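You operate a simulated robot arm through the tools that you are given. There is no shell and no other tool. Be economical: measure what you need, move in short steps, check, and stop when the job is done.

You run a simulated two-armed robot. Do the job below in one go: nothing can be reset, and whatever is moved stays where it is left.

TASK
Put the blue hand towel on the splinting bench away on the top of the linen stand. Take the hex driver with the blue band and leave it on the folded towel. Take the hex driver with the yellow band and leave it on the free end of the aids bench. Put the wiping block on top of the blue block former. Stack the parts carton labelled "Ferrules" from the middle of the couch on top of the parts carton marked "Pins". Fetch the measuring jug and set it on the free end of the cycle bench. Put the firm foam pad with the smallest size on its label from the top of the weights bench on the putty board. Fetch the blue wiping pad from the top of the weights bench and set it on the rubber mat. Put one of the middle foam pads from the top of the ball bench on the top of the white table. Take the yellow block and put it on the top of the weights bench. Take the lint brush and leave it on the end of the care ledge above the gauge. Put the teal hose head on top of the yellow cone. Put the gel pot in the sink. The order is free. Set down upright: wiping block, measuring jug, wiping pad, yellow block, teal hose head, gel pot.

Only the result counts: the job must be done as asked and must still hold three seconds after the hand-in. Knocking over, shifting, dropping, spilling or breaking anything else fails it. Flat cloth is picked up by pressing the open fingertips on it (5 to 10 N) and closing them slowly along it; thin cloth reads only 2 to 8 mm in the jaws.

THE ROBOT
Two 7-joint arms with fingered hands on one trunk, on a base that drives. Base frame: it is fixed to the floor where the robot stands at the start and does not move with it; the origin is under the middle of the robot, x ahead of it, y to its left, z up. Lengths are in mm, angles in degrees, forces in N, time in s.
The left shoulder is at the start at [20, 123, 1359], the right one opposite. Places, roughly: blue block former (17x8x11 cm) [-4500, 1800, 800]; blue hand towel (7x20x6 cm) [500, -100, 900]; end of the care ledge above the gauge [800, -3800, 1200]; firm foam pad [-750, -4750, 750]; folded towel [400, 700, 900]; free end of the aids bench [400, -1000, 900]; free end of the cycle bench [-6200, 100, 900]; gel pot [-3750, 3500, 1000]; hex driver with the blue band [500, -1500, 1000]; hex driver with the yellow band [500, -1500, 1000]; lint brush (5x4x6 cm) [-1000, -2800, 800]; measuring jug [-4000, 3500, 1000]; middle foam pad [-2250, -4500, 750]; parts carton [-4000, 1750, 750]; putty board [-1000, -2700, 800]; rubber mat [-2200, -4500, 800]; sink [-4400, 3600, 700]; teal hose head [-6250, 2250, 1000]; top of the linen stand [-6400, 2900, 800]; top of the weights bench [-1100, -4600, 800]; top of the white table [-1200, -2300, 800]; wiping block (6x5x5 cm) [-4200, 1900, 700]; wiping pad [-1250, -4500, 750]; yellow block (5x5x5 cm) [-1300, -2800, 800]; yellow cone (9x9x12 cm) [-4000, 1900, 700]. Payload 2.4 kg a hand.
The TCP of each hand is the grasp point between the finger pads, 17 mm short of the fingertips. In the tool frame z runs along the fingers and y along their closing line. Largest opening 88 mm; the body of the gripper starts 47 mm behind the TCP. The gripper is a hand of 3 fingers: y runs from the thumb to the fingers, the wrist lies at [0, 0, -165] in the tool frame.
Orientation is told as [roll, pitch, yaw] about the base's x, y, z axes, in that order, counted from this pose: with the fingers straight down and closing along the base's y, the tool's x points along the base's -x, its y along +y and its z along -z.

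THE INTERFACE
- The arms move only by the tool nudge_tool. It takes "left_moves", "right_moves" or both (then of equal length, played together; a hand with none holds still); each is text: rows parted by semicolons, each of 6 numbers parted by spaces: the shift along the base's x, y, z in cm, then the turn, a rotation vector about the base's x, y, z in degrees. In form: tx ty tz rx ry rz; .... A call has 1 to 10 rows; each row is the pose to reach, as a shift and turn from the pose commanded when the call began. Each row takes 0.2 s and may step no farther than 50 mm and 8.6 degrees from the row before; otherwise, the whole call is refused. Where a pose cannot be reached the arm comes as near as it can. A force on the tool above 40 N (or 10 N above the force at the start of the call, whichever is more), or a blocked arm, ends the call early, and 0.2 s more pass. In this call time passes only in rows, and 0.2 s behind the last. The reply holds the time, the measured pose of the TCP, the force on the tool along the base axes, the opening and the grip force, in the units named above and with some noise, with the torque about the TCP (base axes, N m) and any sound that the robot's microphone picked up.
- Cameras (640 x 400 px; columns grow to the right, rows downward): "scene" is now at [36.7, 17.3, 1791.6]; the picture's right is [0.29, -0.96, 0.00], its down [-0.88, -0.26, -0.39] and it looks along [0.38, 0.11, -0.92] (base axes); focal length 262 px, centre (320, 200). "left" rides on the left gripper at [-52, 4, -66] in its tool frame; the picture's right is [-0.08, -1.00, 0.00], its down [0.78, -0.07, -0.62] and it looks along [0.62, -0.05, 0.78] (tool axes); focal length 243 px, centre (320, 200). "right" rides on the right gripper at [52, 4, -66] in its tool frame; the picture's right is [-0.08, 1.00, 0.00], its down [-0.78, -0.07, -0.62] and it looks along [-0.62, -0.05, 0.78] (tool axes); focal length 243 px, centre (320, 200). There is no depth. A picture from a camera that has moved, and an enlarged one, comes with that camera's place and axes in the base frame and with its lens.
- grab_frame(camera): a new picture of that camera. No time passes.
- raise_lower(by): slides the trunk up (or, below 0, down) by that many mm; the arms and the scene camera ride with it, the base frame stays. It gives what a move gives, with no picture.
- base_move(legs): drives the robot by 1 to 6 legs, each [ahead, left, turn to the left] in mm, mm and degrees, along the robot's own axes; the way and the turn of a leg run together, so that a leg with both is an arc; at most 1500 mm and 180 degrees a leg. The arms and the cameras ride along, it lands a little off, and it stops where it bumps. It gives what a move gives.
- set_fingers(finger1, finger2, thumb_bend, hand): sets how far each is bent, from 0 (flat) to 100 (curled in); at 30 the hand is open as for a grip, at 70 the pads meet at the TCP. One left out holds its place. A second passes; each finger stops where it meets its share of the squeeze, and holds until it gets a number again. It is the only way to open and close the hand. It gives what a move gives, with no picture; readings hold the bend of each and the force on the fingers (four entries, about 0 where the hand has none), thumb and palm.
- turn_head(pan, tilt): turns the head with the scene camera to pan (to the left, within 120 degrees either way) and tilt (down, from -29 to 69), counted from straight ahead of the robot. It gives what a move gives.
- enlarge(camera, box): a new picture of the part [left, top, right, bottom] of that camera's present view, enlarged. No time passes.
- hand_in(): hands the job in; it is judged then, once.

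Work in short steps. Places have to be worked out from the pictures, the camera data and where the tool is seen: move nearer, look again, correct. Check each grasp and each placing, and mend what went wrong. You have 588 turns and 370 pictures in all, those below and enlarged ones among them. Open the grippers and draw the arms clear of the work before you hand the job in, unless the task says otherwise; then end with one line.

The tools are called after "Call:" as a command line: name --argument value ..., lists and objects as JSON in quotes. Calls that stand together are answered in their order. nudge_tool: Moves the arms, as the interface text tells. Its arguments: {"type":"object","properties":{"left_moves":{"type":"string"},"right_moves":{"type":"string"}},"required":[]} The other tools are called the same way: raise_lower (by) slides the trunk up or down; set_fingers (finger1, finger2, thumb_bend, hand) moves the fingers one by one; base_move (legs) drives the base; turn_head (pan, tilt) turns the head that bears the scene camera; grab_frame (camera) takes a picture; enlarge (camera, box) takes an enlarged picture of a part of a camera's view; hand_in () hands the job in.

At the start:

```text
clock: 0.0
left_tool_pos: [179.6, 274.2, 1130.7]
left_tcp_rot: [0.0, 0.1, -0.1]
left_wrist_force: [-0.5, -0.4, -0.4]
left_wrist_torque: [-0.01, 0.02, -0.01]
left_finger_gap: 87.9
left_gripper_force: 0.1
left_shape: jaw
left_bend: [30.0, 30.0, 30.0]
left_finger forces: [0.0, 0.0, 0.0, 0.1, 0.0, 0.0]
right_tool_pos: [325.2, 4.3, 1168.9]
right_tcp_rot: [0.0, -0.1, 0.0]
right_wrist_force: [-0.1, -0.1, -0.4]
right_wrist_torque: [-0.01, -0.01, -0.02]
right_finger_gap: 87.7
right_gripper_force: 0.0
right_shape: jaw
right_bend: [30.0, 30.0, 30.0]
right_finger forces: [0.0, 0.0, 0.0, 0.0, 0.1, 0.1]
trunk travel left (down, up): [-573.0, 257.0]
robot x, y, heading: [5.1, -3.0, -0.1]
head pan, tilt: [16.7, 66.9]
```

scene: 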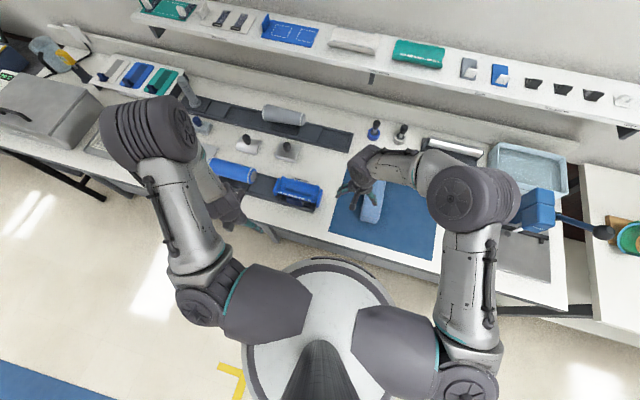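
right: 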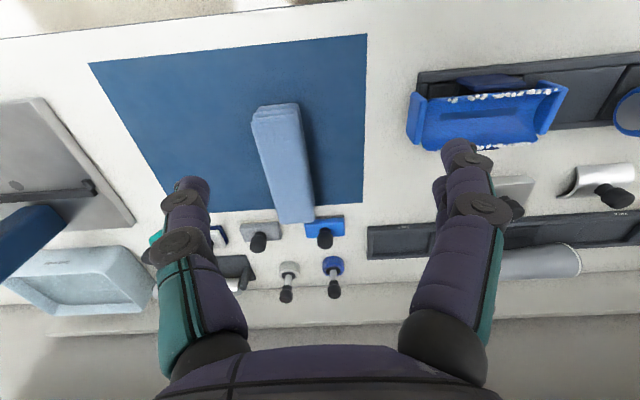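
left: 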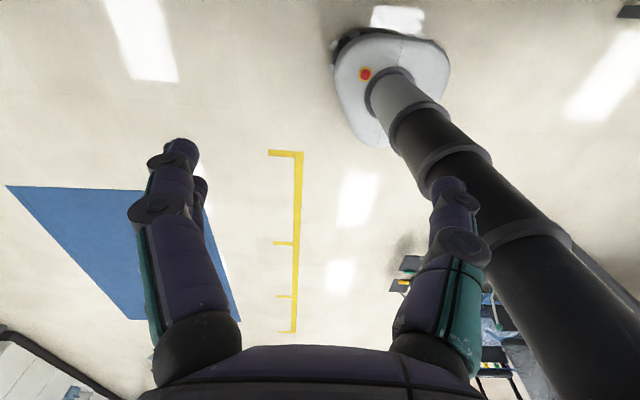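

I'll look around from the start place to find the towel and nearby items.

Call:
turn_head --pan 0 --tilt 50

Call:
grab_frame --camera "scene"

Call:
turn_head --pan 60 --tilt 35

Call:
grab_frame --camera "scene"

Call:
turn_head --pan -60 --tilt 35

Call:
grab_frame --camera "scene"

```text
clock: 0.8
left_tool_pos: [180.2, 274.2, 1129.6]
left_tcp_rot: [-0.2, 0.0, 0.0]
left_wrist_force: [-0.2, -0.1, 0.9]
left_wrist_torque: [0.0, -0.02, -0.02]
left_finger_gap: 87.6
left_gripper_force: 0.0
left_shape: jaw
left_bend: [30.0, 30.0, 30.0]
left_finger forces: [0.0, 0.1, 0.0, 0.0, 0.0, 0.1]
right_tool_pos: [325.6, 4.5, 1169.9]
right_tcp_rot: [0.0, 0.0, -0.1]
right_wrist_force: [0.3, 0.4, -0.9]
right_wrist_torque: [-0.01, 0.03, 0.02]
right_finger_gap: 88.0
right_gripper_force: 0.0
right_shape: jaw
right_bend: [30.0, 30.0, 30.0]
right_finger forces: [0.0, 0.0, 0.1, 0.0, 0.0, 0.0]
trunk travel left (down, up): [-573.0, 257.0]
robot x, y, heading: [-1.6, -1.2, -0.1]
head pan, tilt: [0.0, 50.0]
```

```text
366 pictures are left
camera scene: at [57.9, 0.6, 1811.6], right [0.0, -1.0, 0.0], down [-0.77, 0.0, -0.64], along [0.64, 0.0, -0.77], focal length 262 px, centre (320, 200)
```

scene: 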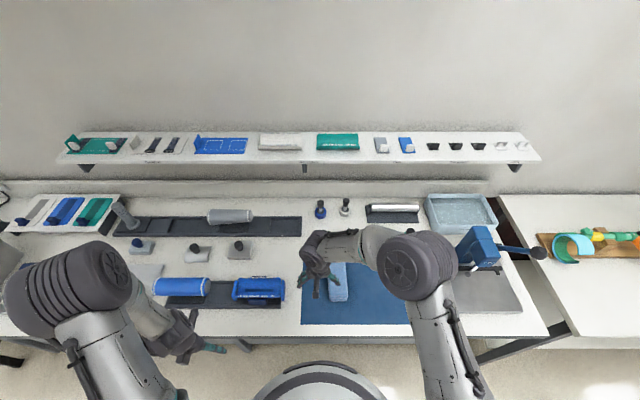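

```text
clock: 2.1
left_tool_pos: [179.0, 273.0, 1129.3]
left_tcp_rot: [-0.1, 0.0, 0.0]
left_wrist_force: [0.0, 1.3, -0.5]
left_wrist_torque: [-0.03, 0.03, 0.01]
left_finger_gap: 87.8
left_gripper_force: 0.0
left_shape: jaw
left_bend: [30.0, 30.0, 30.0]
left_finger forces: [0.1, 0.1, 0.0, 0.0, 0.0, 0.1]
right_tool_pos: [326.2, 5.4, 1170.3]
right_tcp_rot: [0.1, 0.0, -0.2]
right_wrist_force: [-0.1, -0.5, 0.5]
right_wrist_torque: [-0.02, 0.0, -0.02]
right_finger_gap: 87.8
right_gripper_force: 0.0
right_shape: jaw
right_bend: [30.0, 30.0, 30.0]
right_finger forces: [0.0, 0.0, 0.0, 0.1, 0.0, 0.1]
trunk travel left (down, up): [-573.0, 257.0]
robot x, y, heading: [2.2, -0.5, -0.2]
head pan, tilt: [60.0, 35.0]
```

```text
365 pictures are left
camera scene: at [25.0, 76.7, 1833.4], right [0.87, -0.5, 0.0], down [-0.29, -0.5, -0.82], along [0.41, 0.71, -0.57], focal length 262 px, centre (320, 200)
```

scene: 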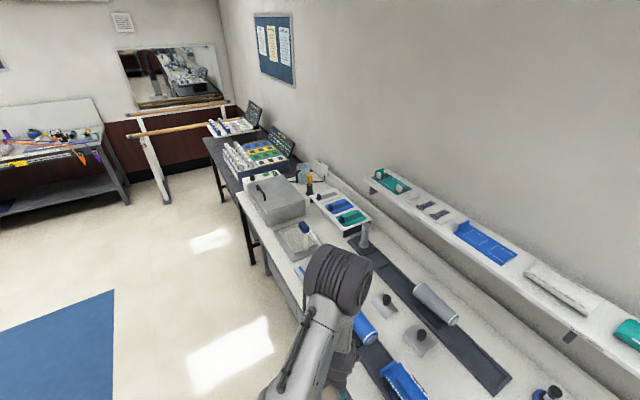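

```text
clock: 4.1
left_tool_pos: [178.6, 272.5, 1130.4]
left_tcp_rot: [0.0, 0.1, 0.0]
left_wrist_force: [0.2, 0.2, 0.2]
left_wrist_torque: [-0.01, -0.03, -0.01]
left_finger_gap: 88.0
left_gripper_force: 0.0
left_shape: jaw
left_bend: [30.0, 30.0, 30.0]
left_finger forces: [0.1, 0.1, 0.1, 0.0, 0.0, 0.0]
right_tool_pos: [324.5, 3.3, 1169.4]
right_tcp_rot: [0.0, 0.0, -0.1]
right_wrist_force: [0.5, -0.3, -0.7]
right_wrist_torque: [-0.01, 0.0, -0.01]
right_finger_gap: 87.5
right_gripper_force: 0.0
right_shape: jaw
right_bend: [30.0, 30.0, 30.0]
right_finger forces: [0.0, 0.0, 0.0, 0.1, 0.1, 0.0]
trunk travel left (down, up): [-573.0, 257.0]
robot x, y, heading: [-0.7, -1.6, 0.0]
head pan, tilt: [-60.0, 35.0]
```

```text
364 pictures are left
camera scene: at [24.9, -75.8, 1833.4], right [-0.87, -0.5, 0.0], down [-0.29, 0.5, -0.82], along [0.41, -0.71, -0.57], focal length 262 px, centre (320, 200)
```

scene: 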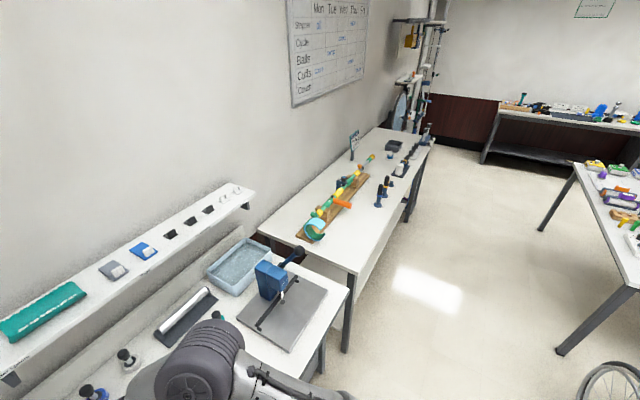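

The hex drivers look to stand upright on the aids bench near [370..500,-1500]. I'll back off slightly and sidestep there first, keeping the towel for later.

Call:
base_move --legs '[[-100, 0, 0], [0, -1400, 0]]'

Call:
turn_head --pan 0 --tilt 50

Call:
grab_frame --camera "scene"

Call:
grab_frame --camera "right"

```text
clock: 11.8
left_tool_pos: [80.3, -1118.0, 1129.8]
left_tcp_rot: [-0.1, 0.1, 0.1]
left_wrist_force: [-0.2, -0.2, -0.9]
left_wrist_torque: [-0.04, 0.0, -0.01]
left_finger_gap: 88.0
left_gripper_force: 0.0
left_shape: jaw
left_bend: [30.0, 30.0, 30.0]
left_finger forces: [0.0, 0.1, 0.0, 0.0, 0.1, 0.0]
right_tool_pos: [226.8, -1388.3, 1169.7]
right_tcp_rot: [0.0, 0.0, 0.1]
right_wrist_force: [-0.2, -0.6, 0.0]
right_wrist_torque: [0.0, 0.03, 0.0]
right_finger_gap: 87.6
right_gripper_force: 0.0
right_shape: jaw
right_bend: [30.0, 30.0, 30.0]
right_finger forces: [0.0, 0.1, 0.0, 0.0, 0.0, 0.0]
trunk travel left (down, up): [-573.0, 257.0]
robot x, y, heading: [-99.2, -1394.8, 0.3]
head pan, tilt: [-60.0, 35.0]
```

```text
clock: 13.1
left_tool_pos: [79.7, -1118.6, 1129.4]
left_tcp_rot: [-0.2, 0.2, 0.1]
left_wrist_force: [-0.4, -0.5, -0.6]
left_wrist_torque: [0.01, 0.04, 0.0]
left_finger_gap: 88.0
left_gripper_force: 0.2
left_shape: jaw
left_bend: [30.0, 30.0, 30.0]
left_finger forces: [0.0, 0.0, 0.0, 0.1, 0.0, 0.1]
right_tool_pos: [227.7, -1386.1, 1169.4]
right_tcp_rot: [-0.1, 0.0, 0.0]
right_wrist_force: [-0.6, 0.8, -0.1]
right_wrist_torque: [-0.01, -0.01, 0.01]
right_finger_gap: 87.9
right_gripper_force: 0.1
right_shape: jaw
right_bend: [30.0, 30.0, 30.0]
right_finger forces: [0.0, 0.0, 0.0, 0.0, 0.0, 0.0]
trunk travel left (down, up): [-573.0, 257.0]
robot x, y, heading: [-100.4, -1391.8, -0.1]
head pan, tilt: [0.0, 50.0]
```

```text
363 pictures are left
camera scene: at [-40.9, -1391.5, 1811.7], right [0.0, -1.0, 0.0], down [-0.77, 0.0, -0.64], along [0.64, 0.0, -0.77], focal length 262 px, centre (320, 200)
```

scene: 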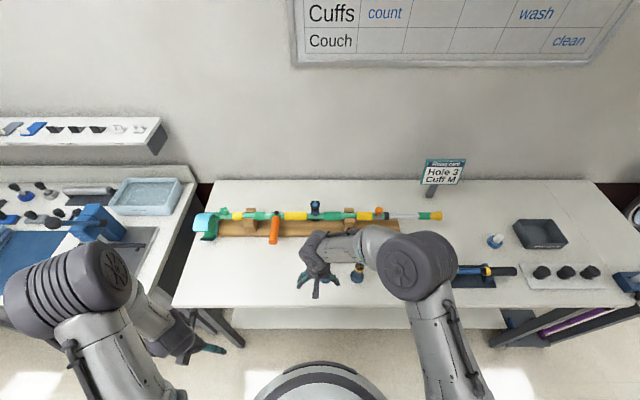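

```text
362 pictures are left
camera right: at [175.4, -1382.4, 1235.0], right [0.08, 1.0, 0.0], down [0.78, -0.07, 0.62], along [0.62, -0.05, -0.78], focal length 243 px, centre (320, 200)
```

right: 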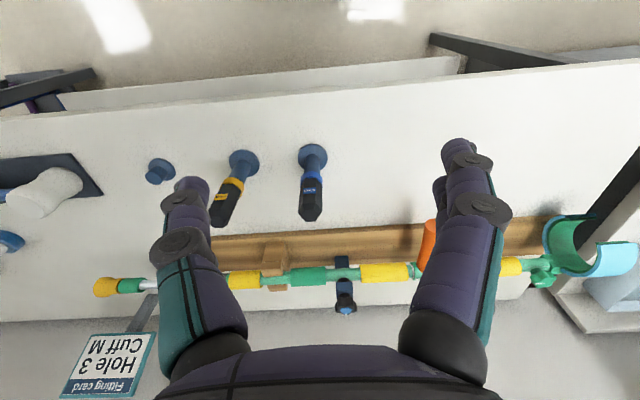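

Two upright drivers at about [379,-1411] (blue) and [380,-1530] (yellow), tops near z 1010. I'll enlarge to see their labels and the lying tool on the mat.

Call:
enlarge --camera "right" --box '[140, 120, 380, 270]'

Call:
enlarge --camera "scene" --box '[300, 220, 540, 370]'

```text
2.67 times, centred on (260, 195) of right
camera zoom: at [175.4, -1382.4, 1235.0], right [0.08, 1.0, 0.0], down [0.78, -0.07, 0.62], along [0.62, -0.05, -0.78], focal length 647 px, centre (480, 213)
```

zoom: 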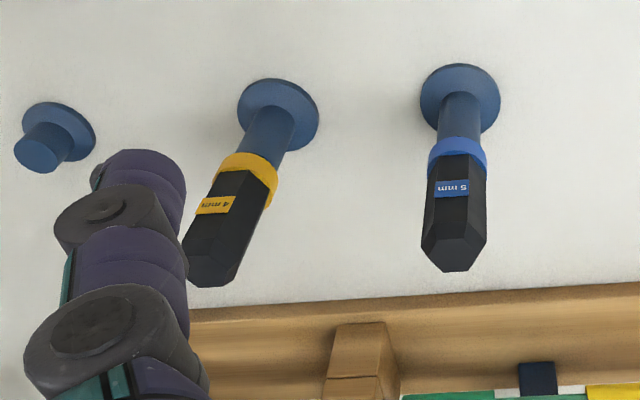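

```text
2.67 times, centred on (420, 295) of scene
camera zoom: at [-40.9, -1391.5, 1811.7], right [0.0, -1.0, 0.0], down [-0.77, 0.0, -0.64], along [0.64, 0.0, -0.77], focal length 700 px, centre (53, -53)
```

zoom: 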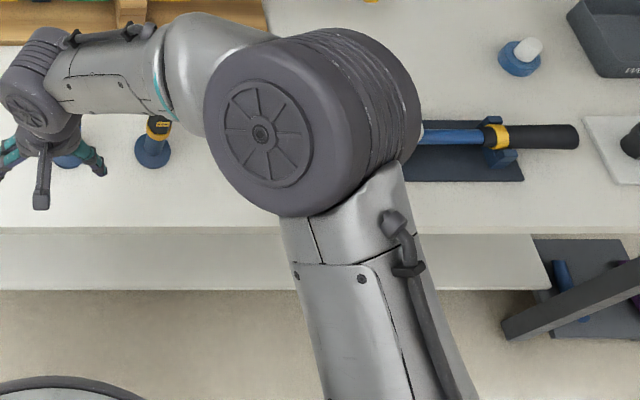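

Upright drivers confirmed: 5 mm blue band, 4 mm yellow band (the lying one is a different tool). I'll shift the base so both are reachable and turn both tools horizontal toward the bench.

Call:
base_move --legs '[[0, -80, 0]]'

Call:
nudge_tool --right_moves "0 -1 0 0 -8.5 0; 0 -2 0 0 -17 0; 0 -3 0 0 -25.5 0; 0 -4 0 0 -34 0; 0 -5 0 0 -42.5 0; 0 -6 0 0 -51 0; 0 -6 -2 0 -59.5 0; 0 -6 -4 0 -68 0; 0 -6 -6 0 -76.5 0; 0 -6 -8 0 -85 0" --left_moves "2 -1 0 0 -8.5 0; 4 -2 0 0 -17 0; 6 -4 0 0 -25.5 0; 8 -6 0 0 -34 0; 10 -7 0 0 -42.5 0; 12 -8 0 0 -51 0; 14 -9 0 0 -59.5 0; 16 -10 0 0 -68 0; 17 -11 0 0 -76.5 0; 18 -12 0 0 -85 0"

Call:
grab_frame --camera "right"

Call:
grab_frame --camera "scene"

```text
clock: 14.2
left_tool_pos: [80.0, -1200.0, 1131.6]
left_tcp_rot: [0.0, 0.1, 0.0]
left_wrist_force: [-1.5, -0.6, 0.0]
left_wrist_torque: [-0.03, -0.02, 0.0]
left_finger_gap: 87.6
left_gripper_force: 0.0
left_shape: jaw
left_bend: [30.0, 30.0, 30.0]
left_finger forces: [0.0, 0.1, 0.0, 0.1, 0.0, 0.0]
right_tool_pos: [227.6, -1468.1, 1169.6]
right_tcp_rot: [0.1, 0.0, 0.0]
right_wrist_force: [-0.4, -0.5, 0.5]
right_wrist_torque: [0.01, 0.01, 0.01]
right_finger_gap: 88.0
right_gripper_force: 0.1
right_shape: jaw
right_bend: [30.0, 30.0, 30.0]
right_finger forces: [0.0, 0.0, 0.1, 0.0, 0.0, 0.1]
trunk travel left (down, up): [-573.0, 257.0]
robot x, y, heading: [-98.5, -1468.7, -0.1]
head pan, tilt: [0.0, 50.0]
```

```text
clock: 16.4
left_tool_pos: [259.5, -1319.0, 1129.3]
left_tcp_rot: [-1.6, -85.0, 1.6]
left_wrist_force: [0.2, 0.4, -0.6]
left_wrist_torque: [0.05, 0.0, -0.02]
left_finger_gap: 87.9
left_gripper_force: 0.1
left_shape: jaw
left_bend: [30.0, 30.0, 30.0]
left_finger forces: [0.0, 0.0, 0.0, 0.1, 0.1, 0.1]
left hand out of reach, approached as far as the arm can: row 1, 2, 3, 4, 5
right_tool_pos: [226.3, -1526.9, 1091.2]
right_tcp_rot: [0.1, -85.1, 0.0]
right_wrist_force: [-1.0, 0.7, -0.3]
right_wrist_torque: [0.01, -0.03, -0.03]
right_finger_gap: 87.8
right_gripper_force: 0.1
right_shape: jaw
right_bend: [30.0, 30.0, 30.0]
right_finger forces: [0.0, 0.0, 0.1, 0.0, 0.0, 0.0]
trunk travel left (down, up): [-573.0, 257.0]
robot x, y, heading: [-97.0, -1475.4, -0.1]
head pan, tilt: [0.0, 50.0]
```

```text
359 pictures are left
camera right: at [157.2, -1522.4, 1043.4], right [0.01, 1.0, 0.08], down [-0.55, -0.07, 0.83], along [0.83, -0.05, 0.55], focal length 243 px, centre (320, 200)
```

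right: 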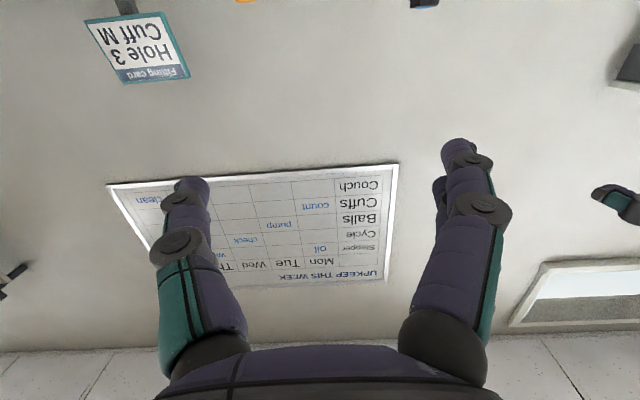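

```text
358 pictures are left
camera scene: at [-40.7, -1471.9, 1811.7], right [0.0, -1.0, 0.0], down [-0.77, 0.0, -0.64], along [0.64, 0.0, -0.77], focal length 262 px, centre (320, 200)
```

scene: 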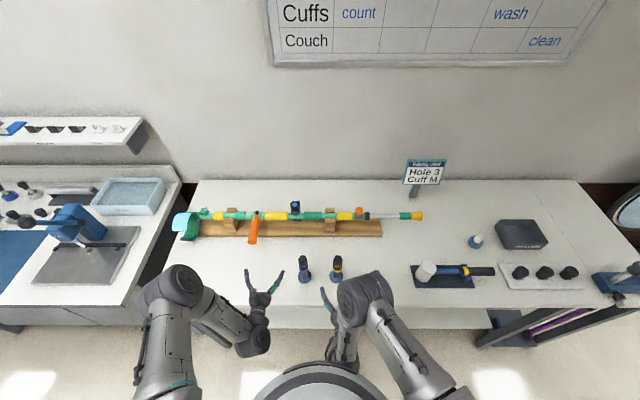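

Both drivers are visible between the hands: yellow about [377,-1532], blue about [374,-1417]. I'll lower the right hand to handle height and slide it forward around the yellow one.

Call:
nudge_tool --right_moves "0 0 -3 0 -2 0; 0 -0.5 -6 0 -4 0; 0 -0.5 -9 0 -5 0; 0 -0.5 -12 0 -5 0; 3 -0.5 -12 0 -5 0; 6 -0.5 -12 0 -5 0; 9 -0.5 -12 0 -5 0"

Call:
enlarge --camera "scene" --box '[220, 220, 420, 345]'

```text
clock: 17.9
left_tool_pos: [259.6, -1319.4, 1130.4]
left_tcp_rot: [-1.0, -84.9, 0.9]
left_wrist_force: [0.8, -0.4, -0.1]
left_wrist_torque: [-0.02, 0.0, 0.04]
left_finger_gap: 88.0
left_gripper_force: 0.0
left_shape: jaw
left_bend: [30.0, 30.0, 30.0]
left_finger forces: [0.0, 0.0, 0.0, 0.1, 0.0, 0.0]
right_tool_pos: [311.2, -1534.9, 976.5]
right_tcp_rot: [-43.9, -89.8, 43.7]
right_wrist_force: [1.0, -0.2, -0.3]
right_wrist_torque: [0.03, 0.03, 0.03]
right_finger_gap: 88.1
right_gripper_force: 0.0
right_shape: jaw
right_bend: [30.0, 30.0, 30.0]
right_finger forces: [0.0, 0.1, 0.0, 0.1, 0.0, 0.0]
right hand out of reach, approached as far as the arm can: row 7
trunk travel left (down, up): [-573.0, 257.0]
robot x, y, heading: [-100.0, -1471.9, -0.0]
head pan, tilt: [0.0, 50.0]
```

```text
3.20 times, centred on (320, 282) of scene
camera zoom: at [-41.4, -1472.8, 1811.7], right [0.0, -1.0, 0.0], down [-0.77, 0.0, -0.64], along [0.64, 0.0, -0.77], focal length 840 px, centre (320, -64)
```

zoom: 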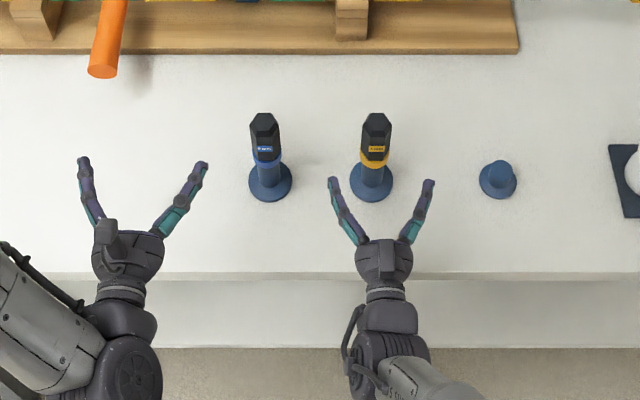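

The right arm is at reach limit with the driver centred between its fingers. I'll roll the base forward ~66 mm so the handle reaches the TCP, then close.

Call:
base_move --legs '[[66, 0, 0]]'

Call:
enlarge --camera "scene" --box '[220, 220, 420, 345]'

```text
clock: 18.9
left_tool_pos: [328.0, -1318.6, 1130.2]
left_tcp_rot: [-1.4, -84.8, 1.3]
left_wrist_force: [0.7, -0.4, -0.4]
left_wrist_torque: [0.0, 0.02, -0.03]
left_finger_gap: 87.9
left_gripper_force: 0.1
left_shape: jaw
left_bend: [30.0, 30.0, 30.0]
left_finger forces: [0.0, 0.1, 0.0, 0.0, 0.0, 0.0]
right_tool_pos: [379.7, -1534.4, 975.6]
right_tcp_rot: [-30.1, -90.0, 30.2]
right_wrist_force: [-0.2, 0.5, -0.3]
right_wrist_torque: [-0.01, -0.04, 0.03]
right_finger_gap: 87.8
right_gripper_force: 0.0
right_shape: jaw
right_bend: [30.0, 30.0, 30.0]
right_finger forces: [0.0, 0.0, 0.0, 0.0, 0.0, 0.0]
trunk travel left (down, up): [-573.0, 257.0]
robot x, y, heading: [-35.4, -1470.8, 0.0]
head pan, tilt: [0.0, 50.0]
```

```text
3.20 times, centred on (320, 282) of scene
camera zoom: at [28.5, -1471.6, 1811.6], right [0.0, -1.0, 0.0], down [-0.77, 0.0, -0.64], along [0.64, 0.0, -0.77], focal length 840 px, centre (320, -64)
```

zoom: 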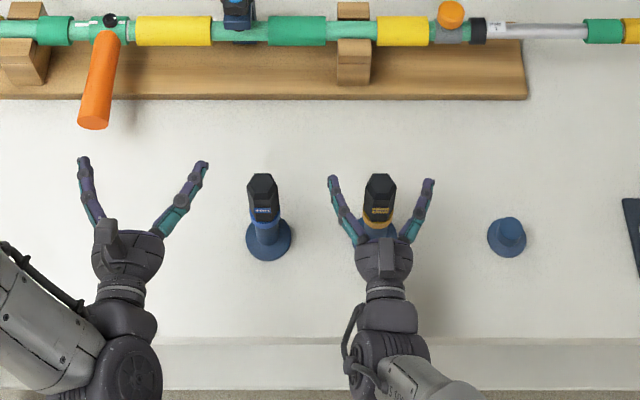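

The yellow handle sits between the fingers near the pads. Closing the right hand.

Call:
set_fingers --hand "right" --finger1 70 --finger2 70 --thumb_bend 70

Call:
nudge_tool --right_moves "0 0 3 0 0 0; 0 0 6 0 0 0; 0 0 9 0 0 0; 0 0 12 0 0 0; 0 0 15 0 0 0; 0 0 17 0 0 0"

Call:
grab_frame --camera "scene"

```text
clock: 19.9
left_tool_pos: [326.9, -1318.4, 1131.0]
left_tcp_rot: [-1.3, -84.9, 1.3]
left_wrist_force: [0.2, 0.1, 0.3]
left_wrist_torque: [-0.02, 0.0, -0.01]
left_finger_gap: 87.9
left_gripper_force: 0.0
left_shape: jaw
left_bend: [30.0, 30.0, 30.0]
left_finger forces: [0.1, 0.0, 0.0, 0.1, 0.1, 0.0]
right_tool_pos: [378.5, -1533.2, 977.4]
right_tcp_rot: [-119.2, -89.9, 119.3]
right_wrist_force: [-0.2, -0.2, 1.2]
right_wrist_torque: [0.02, 0.01, -0.01]
right_finger_gap: 8.8
right_gripper_force: 4.3
right_shape: fingers
right_bend: [66.0, 66.0, 67.0]
right_finger forces: [2.5, 2.4, 0.0, 0.1, 4.4, 0.0]
trunk travel left (down, up): [-573.0, 257.0]
robot x, y, heading: [-33.6, -1474.1, 0.2]
head pan, tilt: [0.0, 50.0]
```

```text
clock: 21.0
left_tool_pos: [326.1, -1321.9, 1129.9]
left_tcp_rot: [-0.4, -85.0, 0.1]
left_wrist_force: [-0.4, -0.1, 0.3]
left_wrist_torque: [-0.03, 0.01, -0.01]
left_finger_gap: 88.0
left_gripper_force: 0.0
left_shape: jaw
left_bend: [30.0, 30.0, 30.0]
left_finger forces: [0.0, 0.0, 0.1, 0.1, 0.1, 0.1]
right_tool_pos: [427.2, -1515.4, 1017.2]
right_tcp_rot: [-9.7, -89.2, 8.7]
right_wrist_force: [-16.1, -20.5, 4.8]
right_wrist_torque: [-0.02, 0.21, 0.62]
right_finger_gap: 1.2
right_gripper_force: 14.2
right_shape: fingers
right_bend: [70.0, 70.0, 70.0]
right_finger forces: [0.0, 0.0, 0.0, 0.1, 22.4, 5.4]
right hand out of reach, approached as far as the arm can: row 1, 2, 3, 4, 5
trunk travel left (down, up): [-573.0, 257.0]
robot x, y, heading: [-34.0, -1475.9, -0.1]
head pan, tilt: [0.0, 50.0]
stopped in row 5 (right hand): the force on the tool passed its limit (the readings are from after the stop); the commanded pose is now the measured one
```

```text
355 pictures are left
camera scene: at [23.4, -1474.3, 1811.9], right [0.0, -1.0, 0.0], down [-0.77, 0.0, -0.64], along [0.64, 0.0, -0.77], focal length 262 px, centre (320, 200)
```

scene: 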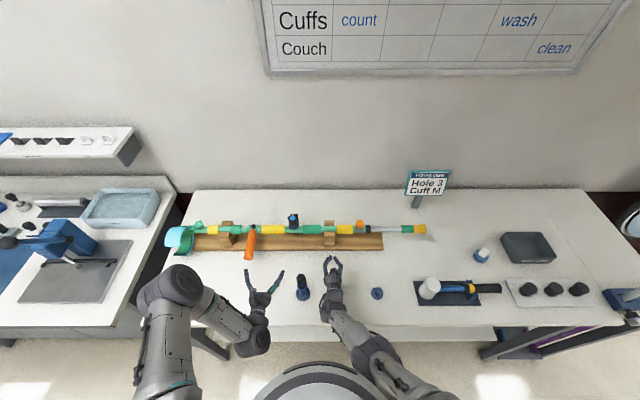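

The lift went wrong: the arm hit its reach limit and lunged. Let me look closely at where the yellow driver is.

Call:
enlarge --camera "scene" --box '[260, 210, 420, 310]'

Call:
grab_frame --camera "right"

Call:
grab_frame --camera "left"

```text
4.00 times, centred on (340, 260) of scene
camera zoom: at [23.4, -1474.3, 1811.9], right [0.0, -1.0, 0.0], down [-0.77, 0.0, -0.64], along [0.64, 0.0, -0.77], focal length 1050 px, centre (240, -40)
```

zoom: 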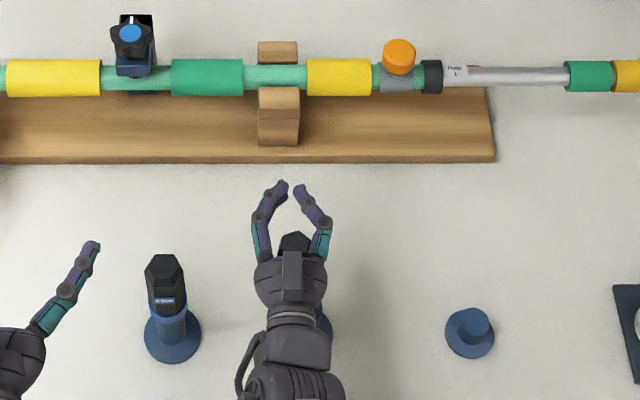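

```text
353 pictures are left
camera right: at [361.0, -1509.3, 966.1], right [0.02, 1.0, 0.08], down [-0.61, -0.05, 0.79], along [0.79, -0.06, 0.61], focal length 243 px, centre (320, 200)
```

right: 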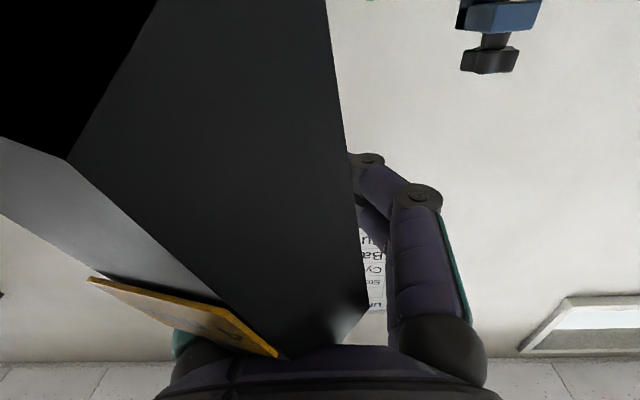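

```text
352 pictures are left
camera left: at [263.8, -1315.4, 1190.9], right [0.0, -1.0, 0.08], down [-0.69, -0.06, -0.72], along [0.73, -0.06, -0.69], focal length 243 px, centre (320, 200)
```

left: 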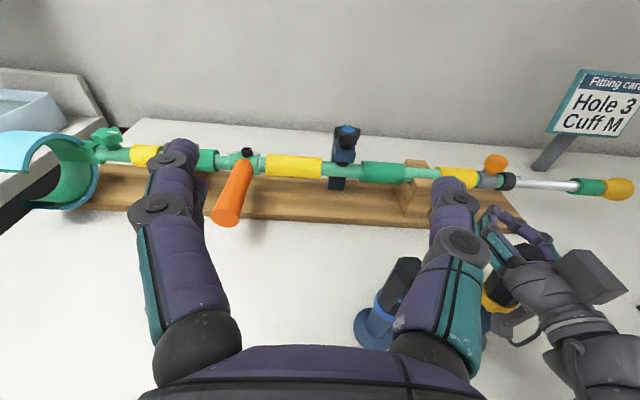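

The driver is still seated in its holder, caught inside the curled fingers near the palm. I'll open the fingers and back straight out.

Call:
set_fingers --hand "right" --finger1 30 --finger2 30 --thumb_bend 30

Call:
nudge_tool --right_moves "-1.5 0 0 0 0 0; -3 0 0 0 0 0; -4.5 0 0 0 0 0; -6 0 0 0 0 0; -9 0 0 0 0 0; -12 0 0 0 0 0; -15 0 0 0 0 0"

Call:
enlarge --camera "scene" --box '[220, 210, 420, 335]'

```text
clock: 22.0
left_tool_pos: [325.5, -1322.0, 1130.7]
left_tcp_rot: [-0.2, -84.9, 0.0]
left_wrist_force: [0.4, -0.7, 0.4]
left_wrist_torque: [0.03, -0.02, 0.01]
left_finger_gap: 87.9
left_gripper_force: 0.1
left_shape: jaw
left_bend: [30.0, 30.0, 30.0]
left_finger forces: [0.0, 0.0, 0.0, 0.0, 0.1, 0.1]
right_tool_pos: [427.1, -1513.8, 1019.3]
right_tcp_rot: [-3.6, -89.3, 2.9]
right_wrist_force: [-13.3, -14.2, -1.1]
right_wrist_torque: [0.03, -0.08, 0.41]
right_finger_gap: 85.3
right_gripper_force: 8.1
right_shape: fingers
right_bend: [30.0, 30.0, 30.0]
right_finger forces: [0.1, 0.0, 0.0, 0.1, 14.8, 1.9]
trunk travel left (down, up): [-573.0, 257.0]
robot x, y, heading: [-33.2, -1475.7, 0.0]
head pan, tilt: [0.0, 50.0]
```

```text
clock: 23.6
left_tool_pos: [325.7, -1320.3, 1129.3]
left_tcp_rot: [-1.3, -84.9, 1.1]
left_wrist_force: [-0.3, -0.9, -0.6]
left_wrist_torque: [-0.02, 0.02, 0.0]
left_finger_gap: 87.9
left_gripper_force: 0.1
left_shape: jaw
left_bend: [30.0, 30.0, 30.0]
left_finger forces: [0.1, 0.1, 0.0, 0.0, 0.0, 0.1]
right_tool_pos: [301.1, -1490.1, 956.4]
right_tcp_rot: [-56.8, -89.2, 55.7]
right_wrist_force: [0.8, 0.4, 0.4]
right_wrist_torque: [0.02, 0.01, -0.01]
right_finger_gap: 84.5
right_gripper_force: 0.0
right_shape: fingers
right_bend: [30.0, 30.0, 30.0]
right_finger forces: [0.1, 0.0, 0.0, 0.1, 0.1, 0.1]
right hand out of reach, approached as far as the arm can: row 1, 2, 3, 4, 5, 6, 7
trunk travel left (down, up): [-573.0, 257.0]
robot x, y, heading: [-32.4, -1471.3, 0.0]
head pan, tilt: [0.0, 50.0]
```

```text
3.20 times, centred on (320, 272) of scene
camera zoom: at [24.7, -1472.1, 1811.7], right [0.0, -1.0, 0.0], down [-0.77, 0.0, -0.64], along [0.64, 0.0, -0.77], focal length 840 px, centre (320, -32)
```

zoom: 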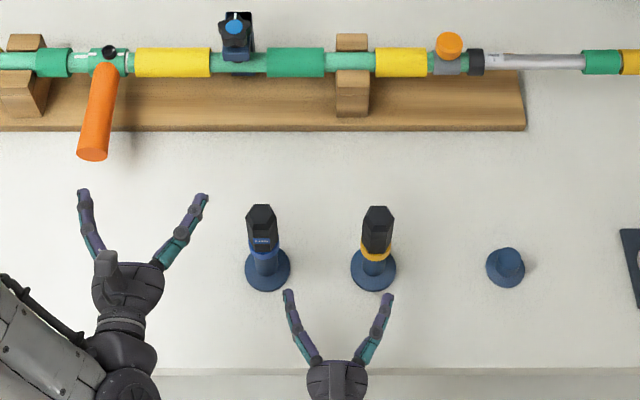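

Both drivers are unharmed. I'll raise the right hand, then lower the trunk to get a more comfortable arm posture for a level grip.

Call:
nudge_tool --right_moves "0 -1 4 0 0 0; 0 -2 8 0 0 0; 0 -3 12 0 0 0; 0 -4 16 0 0 0; 0 -4 20 0 0 0; 0 -4 24 0 0 0"

Call:
raise_lower --by -200

Call:
grab_frame --camera "scene"

```text
clock: 25.0
left_tool_pos: [323.4, -1322.0, 1131.6]
left_tcp_rot: [0.0, -85.1, -0.3]
left_wrist_force: [-0.5, 0.5, -0.5]
left_wrist_torque: [-0.01, -0.02, 0.01]
left_finger_gap: 88.0
left_gripper_force: 0.1
left_shape: jaw
left_bend: [30.0, 30.0, 30.0]
left_finger forces: [0.1, 0.0, 0.0, 0.0, 0.1, 0.1]
right_tool_pos: [391.9, -1492.1, 1003.8]
right_tcp_rot: [13.6, -87.9, -15.3]
right_wrist_force: [-29.6, -9.3, 4.6]
right_wrist_torque: [-0.22, 0.06, -1.31]
right_finger_gap: 105.5
right_gripper_force: 13.9
right_shape: fingers
right_bend: [30.0, 30.0, 0.0]
right_finger forces: [0.1, 0.0, 0.0, 0.0, 28.2, 0.0]
right hand out of reach, approached as far as the arm can: row 1, 2, 3, 4, 5, 6
trunk travel left (down, up): [-573.0, 257.0]
robot x, y, heading: [-32.4, -1471.1, -0.2]
head pan, tilt: [0.0, 50.0]
stopped in row 6 (right hand): the force on the tool passed its limit (the readings are from after the stop); the commanded pose is now the measured one
```

```text
clock: 25.4
left_tool_pos: [321.7, -1322.2, 1124.2]
left_tcp_rot: [-0.2, -85.2, 0.0]
left_wrist_force: [-0.4, -0.6, -0.5]
left_wrist_torque: [0.05, -0.02, -0.01]
left_finger_gap: 87.9
left_gripper_force: 0.1
left_shape: jaw
left_bend: [30.0, 30.0, 30.0]
left_finger forces: [0.0, 0.0, 0.0, 0.1, 0.0, 0.0]
right_tool_pos: [392.8, -1490.7, 1000.2]
right_tcp_rot: [15.7, -89.0, -17.6]
right_wrist_force: [-32.1, -11.4, 23.2]
right_wrist_torque: [-1.2, 0.5, -1.37]
right_finger_gap: 106.1
right_gripper_force: 16.1
right_shape: fingers
right_bend: [30.0, 30.0, 0.0]
right_finger forces: [0.1, 0.0, 0.1, 0.1, 31.9, 0.1]
trunk travel left (down, up): [-564.0, 266.0]
robot x, y, heading: [-30.9, -1472.2, -0.3]
head pan, tilt: [0.0, 50.0]
stopped: the force on the tool passed its limit (the readings are from after the stop); the commanded pose is now the measured one
```

```text
350 pictures are left
camera scene: at [15.9, -1474.3, 1803.3], right [0.0, -1.0, 0.0], down [-0.76, 0.0, -0.65], along [0.65, 0.0, -0.76], focal length 262 px, centre (320, 200)
```

scene: 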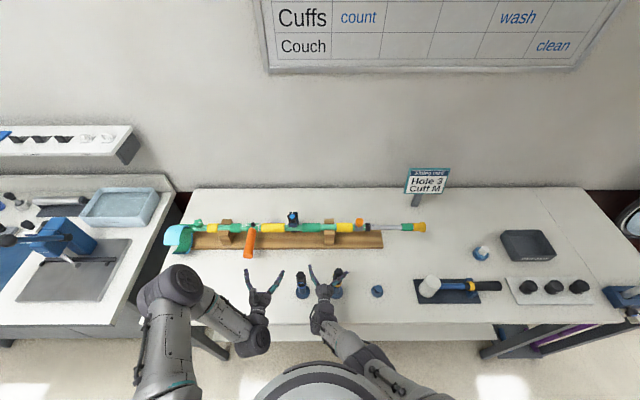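

The hand was again swept forward onto the yellow driver. I'll back out with the base instead, away from the bench, before re-posing the arm.

Call:
base_move --legs '[[-250, 0, 0]]'

Call:
enlarge --camera "scene" --box '[220, 160, 420, 285]'

```text
clock: 27.3
left_tool_pos: [73.7, -1319.0, 1122.5]
left_tcp_rot: [-1.1, -84.9, 0.9]
left_wrist_force: [-0.1, -0.3, 0.0]
left_wrist_torque: [-0.02, 0.0, 0.02]
left_finger_gap: 88.0
left_gripper_force: 0.0
left_shape: jaw
left_bend: [30.0, 30.0, 30.0]
left_finger forces: [0.1, 0.0, 0.0, 0.1, 0.0, 0.1]
right_tool_pos: [145.4, -1488.0, 998.5]
right_tcp_rot: [10.9, -88.5, -12.5]
right_wrist_force: [0.3, 0.0, -0.8]
right_wrist_torque: [0.0, -0.02, -0.01]
right_finger_gap: 84.3
right_gripper_force: 0.2
right_shape: fingers
right_bend: [30.0, 30.0, 30.0]
right_finger forces: [0.0, 0.0, 0.1, 0.0, 0.0, 0.1]
trunk travel left (down, up): [-564.0, 266.0]
robot x, y, heading: [-281.1, -1468.6, 0.1]
head pan, tilt: [0.0, 50.0]
```

```text
3.20 times, centred on (320, 222) of scene
camera zoom: at [-228.0, -1471.8, 1803.0], right [0.0, -1.0, 0.0], down [-0.77, 0.0, -0.64], along [0.64, 0.0, -0.77], focal length 840 px, centre (320, 128)
```

zoom: 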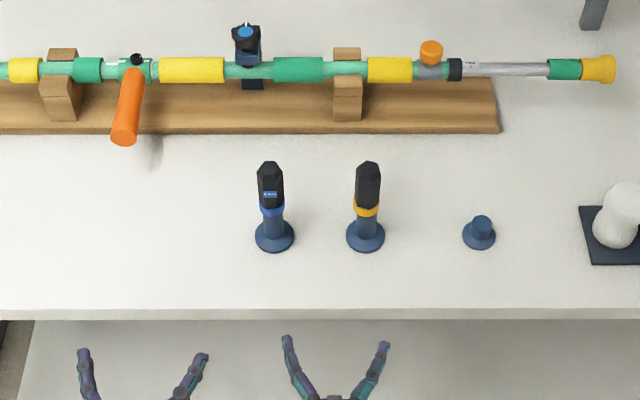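

All still standing. Free of the bench, I'll lower the trunk 230 mm and then see how far the arms reach level at handle height.

Call:
raise_lower --by -230

Call:
nudge_tool --right_moves "0 -1 3 0 0 0; 0 -2 6 0 0 0; 0 -4 9 0 0 0; 0 -6 12 0 0 0; 0 -6 15 0 0 0; 0 -6 18 0 0 0; 0 -6 20.5 0 0 0"

```text
clock: 29.7
left_tool_pos: [75.2, -1318.4, 892.0]
left_tcp_rot: [-1.2, -84.9, 0.9]
left_wrist_force: [-0.3, 0.1, -0.9]
left_wrist_torque: [0.0, -0.01, 0.0]
left_finger_gap: 87.8
left_gripper_force: 0.0
left_shape: jaw
left_bend: [30.0, 30.0, 30.0]
left_finger forces: [0.0, 0.1, 0.0, 0.1, 0.0, 0.0]
right_tool_pos: [147.7, -1487.4, 766.6]
right_tcp_rot: [10.9, -88.5, -12.3]
right_wrist_force: [0.2, 0.8, -0.5]
right_wrist_torque: [0.0, 0.02, -0.01]
right_finger_gap: 84.3
right_gripper_force: 0.0
right_shape: fingers
right_bend: [30.0, 30.0, 30.0]
right_finger forces: [0.0, 0.1, 0.1, 0.0, 0.1, 0.0]
trunk travel left (down, up): [-334.0, 496.0]
robot x, y, heading: [-283.4, -1475.3, -0.1]
head pan, tilt: [0.0, 50.0]
```

```text
clock: 31.3
left_tool_pos: [74.1, -1318.5, 890.8]
left_tcp_rot: [-1.1, -84.9, 1.0]
left_wrist_force: [-0.8, 0.1, -0.9]
left_wrist_torque: [0.01, -0.03, 0.0]
left_finger_gap: 87.9
left_gripper_force: 0.1
left_shape: jaw
left_bend: [30.0, 30.0, 30.0]
left_finger forces: [0.1, 0.0, 0.1, 0.0, 0.1, 0.1]
right_tool_pos: [143.9, -1547.1, 971.6]
right_tcp_rot: [11.9, -88.5, -13.5]
right_wrist_force: [-0.2, 0.1, -0.3]
right_wrist_torque: [-0.01, -0.02, 0.01]
right_finger_gap: 84.5
right_gripper_force: 0.1
right_shape: fingers
right_bend: [30.0, 30.0, 30.0]
right_finger forces: [0.0, 0.0, 0.0, 0.0, 0.1, 0.1]
right hand out of reach, approached as far as the arm can: row 1, 2, 3
trunk travel left (down, up): [-334.0, 496.0]
robot x, y, heading: [-285.6, -1471.3, -0.0]
head pan, tilt: [0.0, 50.0]
```

Now the arm works freely. Align right hand to y≈-1531 and raise the left hand to the same height, staying aside, then roll forward.

Call:
nudge_tool --right_moves "0 1.6 0 0 0 0" --left_moves "0 2 4 0 0 0"

Call:
base_move --legs '[[180, 0, 0]]'

Call:
enlarge --camera "scene" --box '[220, 210, 420, 335]'

```text
clock: 31.7
left_tool_pos: [75.2, -1300.0, 931.5]
left_tcp_rot: [-1.7, -84.9, 1.5]
left_wrist_force: [-0.4, -0.6, 0.2]
left_wrist_torque: [0.0, 0.01, -0.01]
left_finger_gap: 87.8
left_gripper_force: 0.0
left_shape: jaw
left_bend: [30.0, 30.0, 30.0]
left_finger forces: [0.1, 0.0, 0.0, 0.0, 0.0, 0.0]
right_tool_pos: [145.7, -1530.8, 972.7]
right_tcp_rot: [9.2, -88.5, -11.0]
right_wrist_force: [0.3, 0.1, 0.0]
right_wrist_torque: [0.02, 0.04, 0.0]
right_finger_gap: 84.7
right_gripper_force: 0.1
right_shape: fingers
right_bend: [30.0, 30.0, 30.0]
right_finger forces: [0.0, 0.1, 0.0, 0.0, 0.0, 0.0]
trunk travel left (down, up): [-334.0, 496.0]
robot x, y, heading: [-284.7, -1469.3, -0.0]
head pan, tilt: [0.0, 50.0]
```

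```text
clock: 33.2
left_tool_pos: [256.8, -1299.4, 931.3]
left_tcp_rot: [-1.1, -85.0, 1.0]
left_wrist_force: [-0.7, -0.2, 0.4]
left_wrist_torque: [0.02, -0.02, 0.03]
left_finger_gap: 87.7
left_gripper_force: 0.1
left_shape: jaw
left_bend: [30.0, 30.0, 30.0]
left_finger forces: [0.1, 0.0, 0.0, 0.0, 0.0, 0.0]
right_tool_pos: [328.4, -1530.4, 971.6]
right_tcp_rot: [9.9, -88.4, -11.5]
right_wrist_force: [0.2, 0.0, 0.0]
right_wrist_torque: [0.02, 0.0, 0.01]
right_finger_gap: 84.6
right_gripper_force: 0.0
right_shape: fingers
right_bend: [30.0, 30.0, 30.0]
right_finger forces: [0.0, 0.0, 0.0, 0.1, 0.0, 0.0]
trunk travel left (down, up): [-334.0, 496.0]
robot x, y, heading: [-104.4, -1470.7, -0.1]
head pan, tilt: [0.0, 50.0]
```

```text
3.20 times, centred on (320, 272) of scene
camera zoom: at [-44.0, -1471.9, 1572.9], right [0.0, -1.0, 0.0], down [-0.77, 0.0, -0.64], along [0.64, 0.0, -0.77], focal length 840 px, centre (320, -32)
```

zoom: 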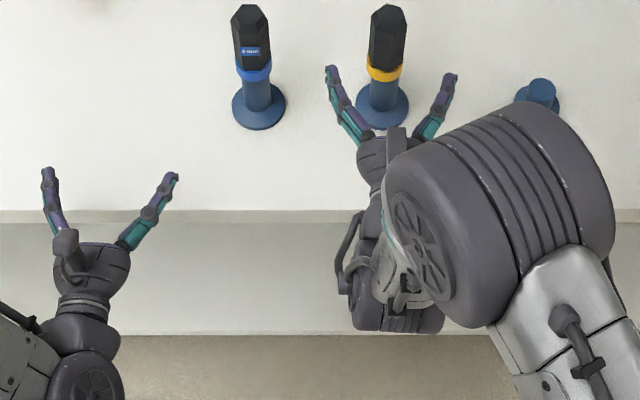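

Aligned: handle at x≈374, TCP at 328. Roll forward 42 mm and close.

Call:
base_move --legs '[[42, 0, 0]]'

Call:
set_fingers --hand "right" --finger1 70 --finger2 70 --thumb_bend 70

Call:
enlarge --camera "scene" --box '[220, 190, 420, 315]'

```text
clock: 34.1
left_tool_pos: [297.7, -1298.3, 930.5]
left_tcp_rot: [-1.1, -84.8, 1.0]
left_wrist_force: [0.4, -0.1, 0.0]
left_wrist_torque: [0.0, 0.01, 0.02]
left_finger_gap: 87.9
left_gripper_force: 0.1
left_shape: jaw
left_bend: [30.0, 30.0, 30.0]
left_finger forces: [0.0, 0.0, 0.1, 0.0, 0.0, 0.1]
right_tool_pos: [371.0, -1531.5, 970.9]
right_tcp_rot: [9.7, -88.5, -11.3]
right_wrist_force: [-0.3, 0.4, -0.6]
right_wrist_torque: [0.03, -0.02, 0.01]
right_finger_gap: 84.5
right_gripper_force: 0.0
right_shape: fingers
right_bend: [30.0, 30.0, 30.0]
right_finger forces: [0.0, 0.0, 0.0, 0.0, 0.0, 0.0]
trunk travel left (down, up): [-334.0, 496.0]
robot x, y, heading: [-61.3, -1472.6, -0.1]
head pan, tilt: [0.0, 50.0]
```

```text
clock: 35.1
left_tool_pos: [299.0, -1298.7, 931.2]
left_tcp_rot: [-1.2, -84.8, 0.9]
left_wrist_force: [-0.5, 0.3, 0.6]
left_wrist_torque: [0.0, 0.03, 0.01]
left_finger_gap: 87.8
left_gripper_force: 0.0
left_shape: jaw
left_bend: [30.0, 30.0, 30.0]
left_finger forces: [0.0, 0.0, 0.1, 0.0, 0.0, 0.0]
right_tool_pos: [368.7, -1532.2, 971.7]
right_tcp_rot: [10.2, -88.5, -11.7]
right_wrist_force: [0.1, 0.6, 1.0]
right_wrist_torque: [-0.01, -0.05, -0.01]
right_finger_gap: 17.9
right_gripper_force: 7.1
right_shape: fingers
right_bend: [62.0, 63.0, 64.0]
right_finger forces: [3.4, 3.3, 0.1, 0.1, 7.2, 0.1]
trunk travel left (down, up): [-334.0, 496.0]
robot x, y, heading: [-59.9, -1472.5, 0.2]
head pan, tilt: [0.0, 50.0]
```

```text
3.20 times, centred on (320, 252) of scene
camera zoom: at [-3.1, -1471.8, 1573.0], right [0.0, -1.0, 0.0], down [-0.77, 0.0, -0.64], along [0.64, 0.0, -0.77], focal length 840 px, centre (320, 32)
```

zoom: 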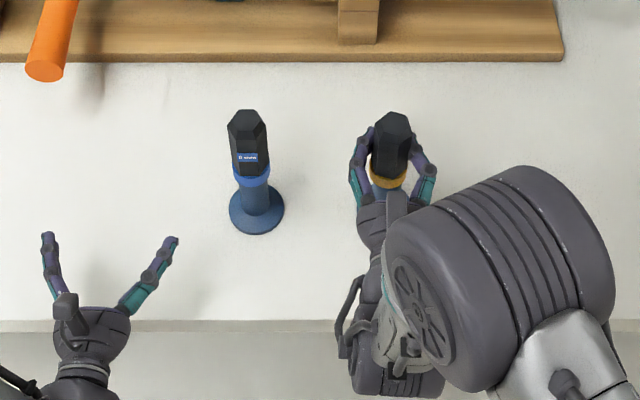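

The grip holds with ~7 N. I'll try tightening a bit more, then lift slightly and check.

Call:
set_fingers --hand "right" --finger1 90 --finger2 90 --thumb_bend 90

Call:
nudge_tool --right_moves "0 0 2 0 0 0; 0 0 4 0 0 0; 0 0 6 0 0 0"

Call:
enlarge --camera "scene" --box '[220, 190, 420, 315]'

```text
clock: 36.1
left_tool_pos: [297.6, -1299.1, 931.2]
left_tcp_rot: [-1.3, -84.9, 1.2]
left_wrist_force: [0.3, 0.7, 0.2]
left_wrist_torque: [0.01, -0.01, 0.03]
left_finger_gap: 87.8
left_gripper_force: 0.1
left_shape: jaw
left_bend: [30.0, 30.0, 30.0]
left_finger forces: [0.0, 0.0, 0.0, 0.1, 0.0, 0.0]
right_tool_pos: [370.2, -1530.3, 971.0]
right_tcp_rot: [10.4, -88.5, -11.9]
right_wrist_force: [2.2, 0.3, 4.9]
right_wrist_torque: [0.01, -0.04, -0.01]
right_finger_gap: 12.7
right_gripper_force: 18.3
right_shape: fingers
right_bend: [72.0, 73.0, 67.0]
right_finger forces: [8.3, 8.2, 0.0, 0.0, 20.2, 0.0]
trunk travel left (down, up): [-334.0, 496.0]
robot x, y, heading: [-59.5, -1474.0, 0.1]
head pan, tilt: [0.0, 50.0]
```

```text
clock: 36.9
left_tool_pos: [297.9, -1299.2, 930.1]
left_tcp_rot: [-1.2, -84.9, 1.0]
left_wrist_force: [0.6, 0.2, -0.1]
left_wrist_torque: [0.01, 0.02, 0.01]
left_finger_gap: 87.7
left_gripper_force: 0.0
left_shape: jaw
left_bend: [30.0, 30.0, 30.0]
left_finger forces: [0.0, 0.1, 0.0, 0.0, 0.0, 0.0]
right_tool_pos: [369.1, -1530.1, 1032.7]
right_tcp_rot: [10.7, -88.4, -12.0]
right_wrist_force: [0.8, -0.1, -0.5]
right_wrist_torque: [-0.04, -0.04, -0.03]
right_finger_gap: 11.8
right_gripper_force: 17.4
right_shape: fingers
right_bend: [73.0, 73.0, 67.0]
right_finger forces: [7.7, 7.9, 0.1, 0.1, 19.8, 0.0]
trunk travel left (down, up): [-334.0, 496.0]
robot x, y, heading: [-64.3, -1470.7, 0.1]
head pan, tilt: [0.0, 50.0]
```

```text
3.20 times, centred on (320, 252) of scene
camera zoom: at [-3.3, -1471.9, 1573.0], right [0.0, -1.0, 0.0], down [-0.77, 0.0, -0.64], along [0.64, 0.0, -0.77], focal length 840 px, centre (320, 32)
```

zoom: 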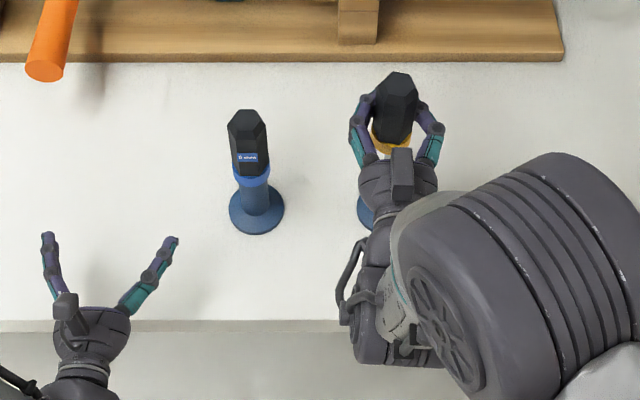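

Driver rises with the hand. Lift a further 11 cm and view from the left hand's camera.

Call:
nudge_tool --right_moves "0 0 3 0 0 0; 0 0 6 0 0 0; 0 0 9 0 0 0; 0 0 11 0 0 0"

Call:
grab_frame --camera "scene"

Call:
grab_frame --camera "left"

```text
clock: 37.9
left_tool_pos: [298.5, -1298.6, 930.4]
left_tcp_rot: [-1.2, -85.0, 0.9]
left_wrist_force: [0.1, 0.1, -0.4]
left_wrist_torque: [0.02, -0.01, 0.04]
left_finger_gap: 87.9
left_gripper_force: 0.1
left_shape: jaw
left_bend: [30.0, 30.0, 30.0]
left_finger forces: [0.1, 0.0, 0.0, 0.1, 0.0, 0.0]
right_tool_pos: [370.3, -1531.4, 1141.8]
right_tcp_rot: [10.7, -88.4, -12.0]
right_wrist_force: [-0.4, -0.8, -1.2]
right_wrist_torque: [0.0, 0.04, 0.05]
right_finger_gap: 11.4
right_gripper_force: 17.4
right_shape: fingers
right_bend: [73.0, 73.0, 68.0]
right_finger forces: [7.6, 7.8, 0.0, 0.0, 19.6, 0.0]
trunk travel left (down, up): [-334.0, 496.0]
robot x, y, heading: [-62.6, -1468.9, 0.1]
head pan, tilt: [0.0, 50.0]
```

```text
345 pictures are left
camera scene: at [-3.2, -1472.0, 1573.0], right [0.0, -1.0, 0.0], down [-0.77, 0.0, -0.64], along [0.64, 0.0, -0.77], focal length 262 px, centre (320, 200)
```

scene: 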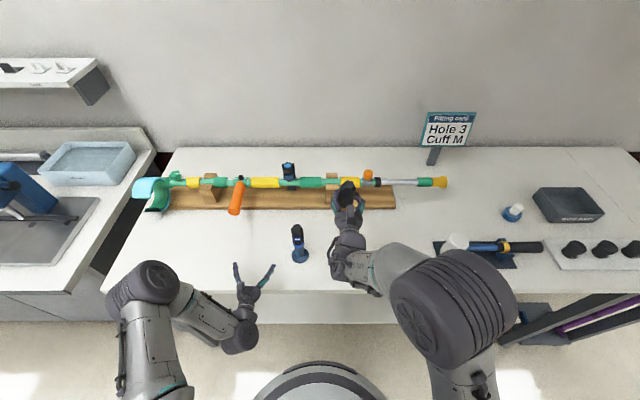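

```text
344 pictures are left
camera left: at [236.3, -1293.0, 991.0], right [0.0, -1.0, 0.09], down [-0.69, -0.07, -0.72], along [0.73, -0.06, -0.69], focal length 243 px, centre (320, 200)
```

left: 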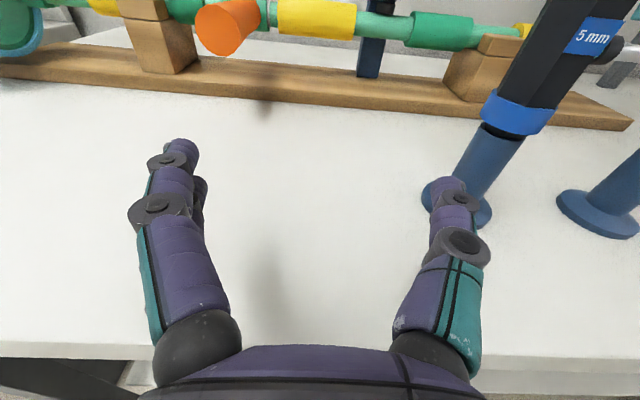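

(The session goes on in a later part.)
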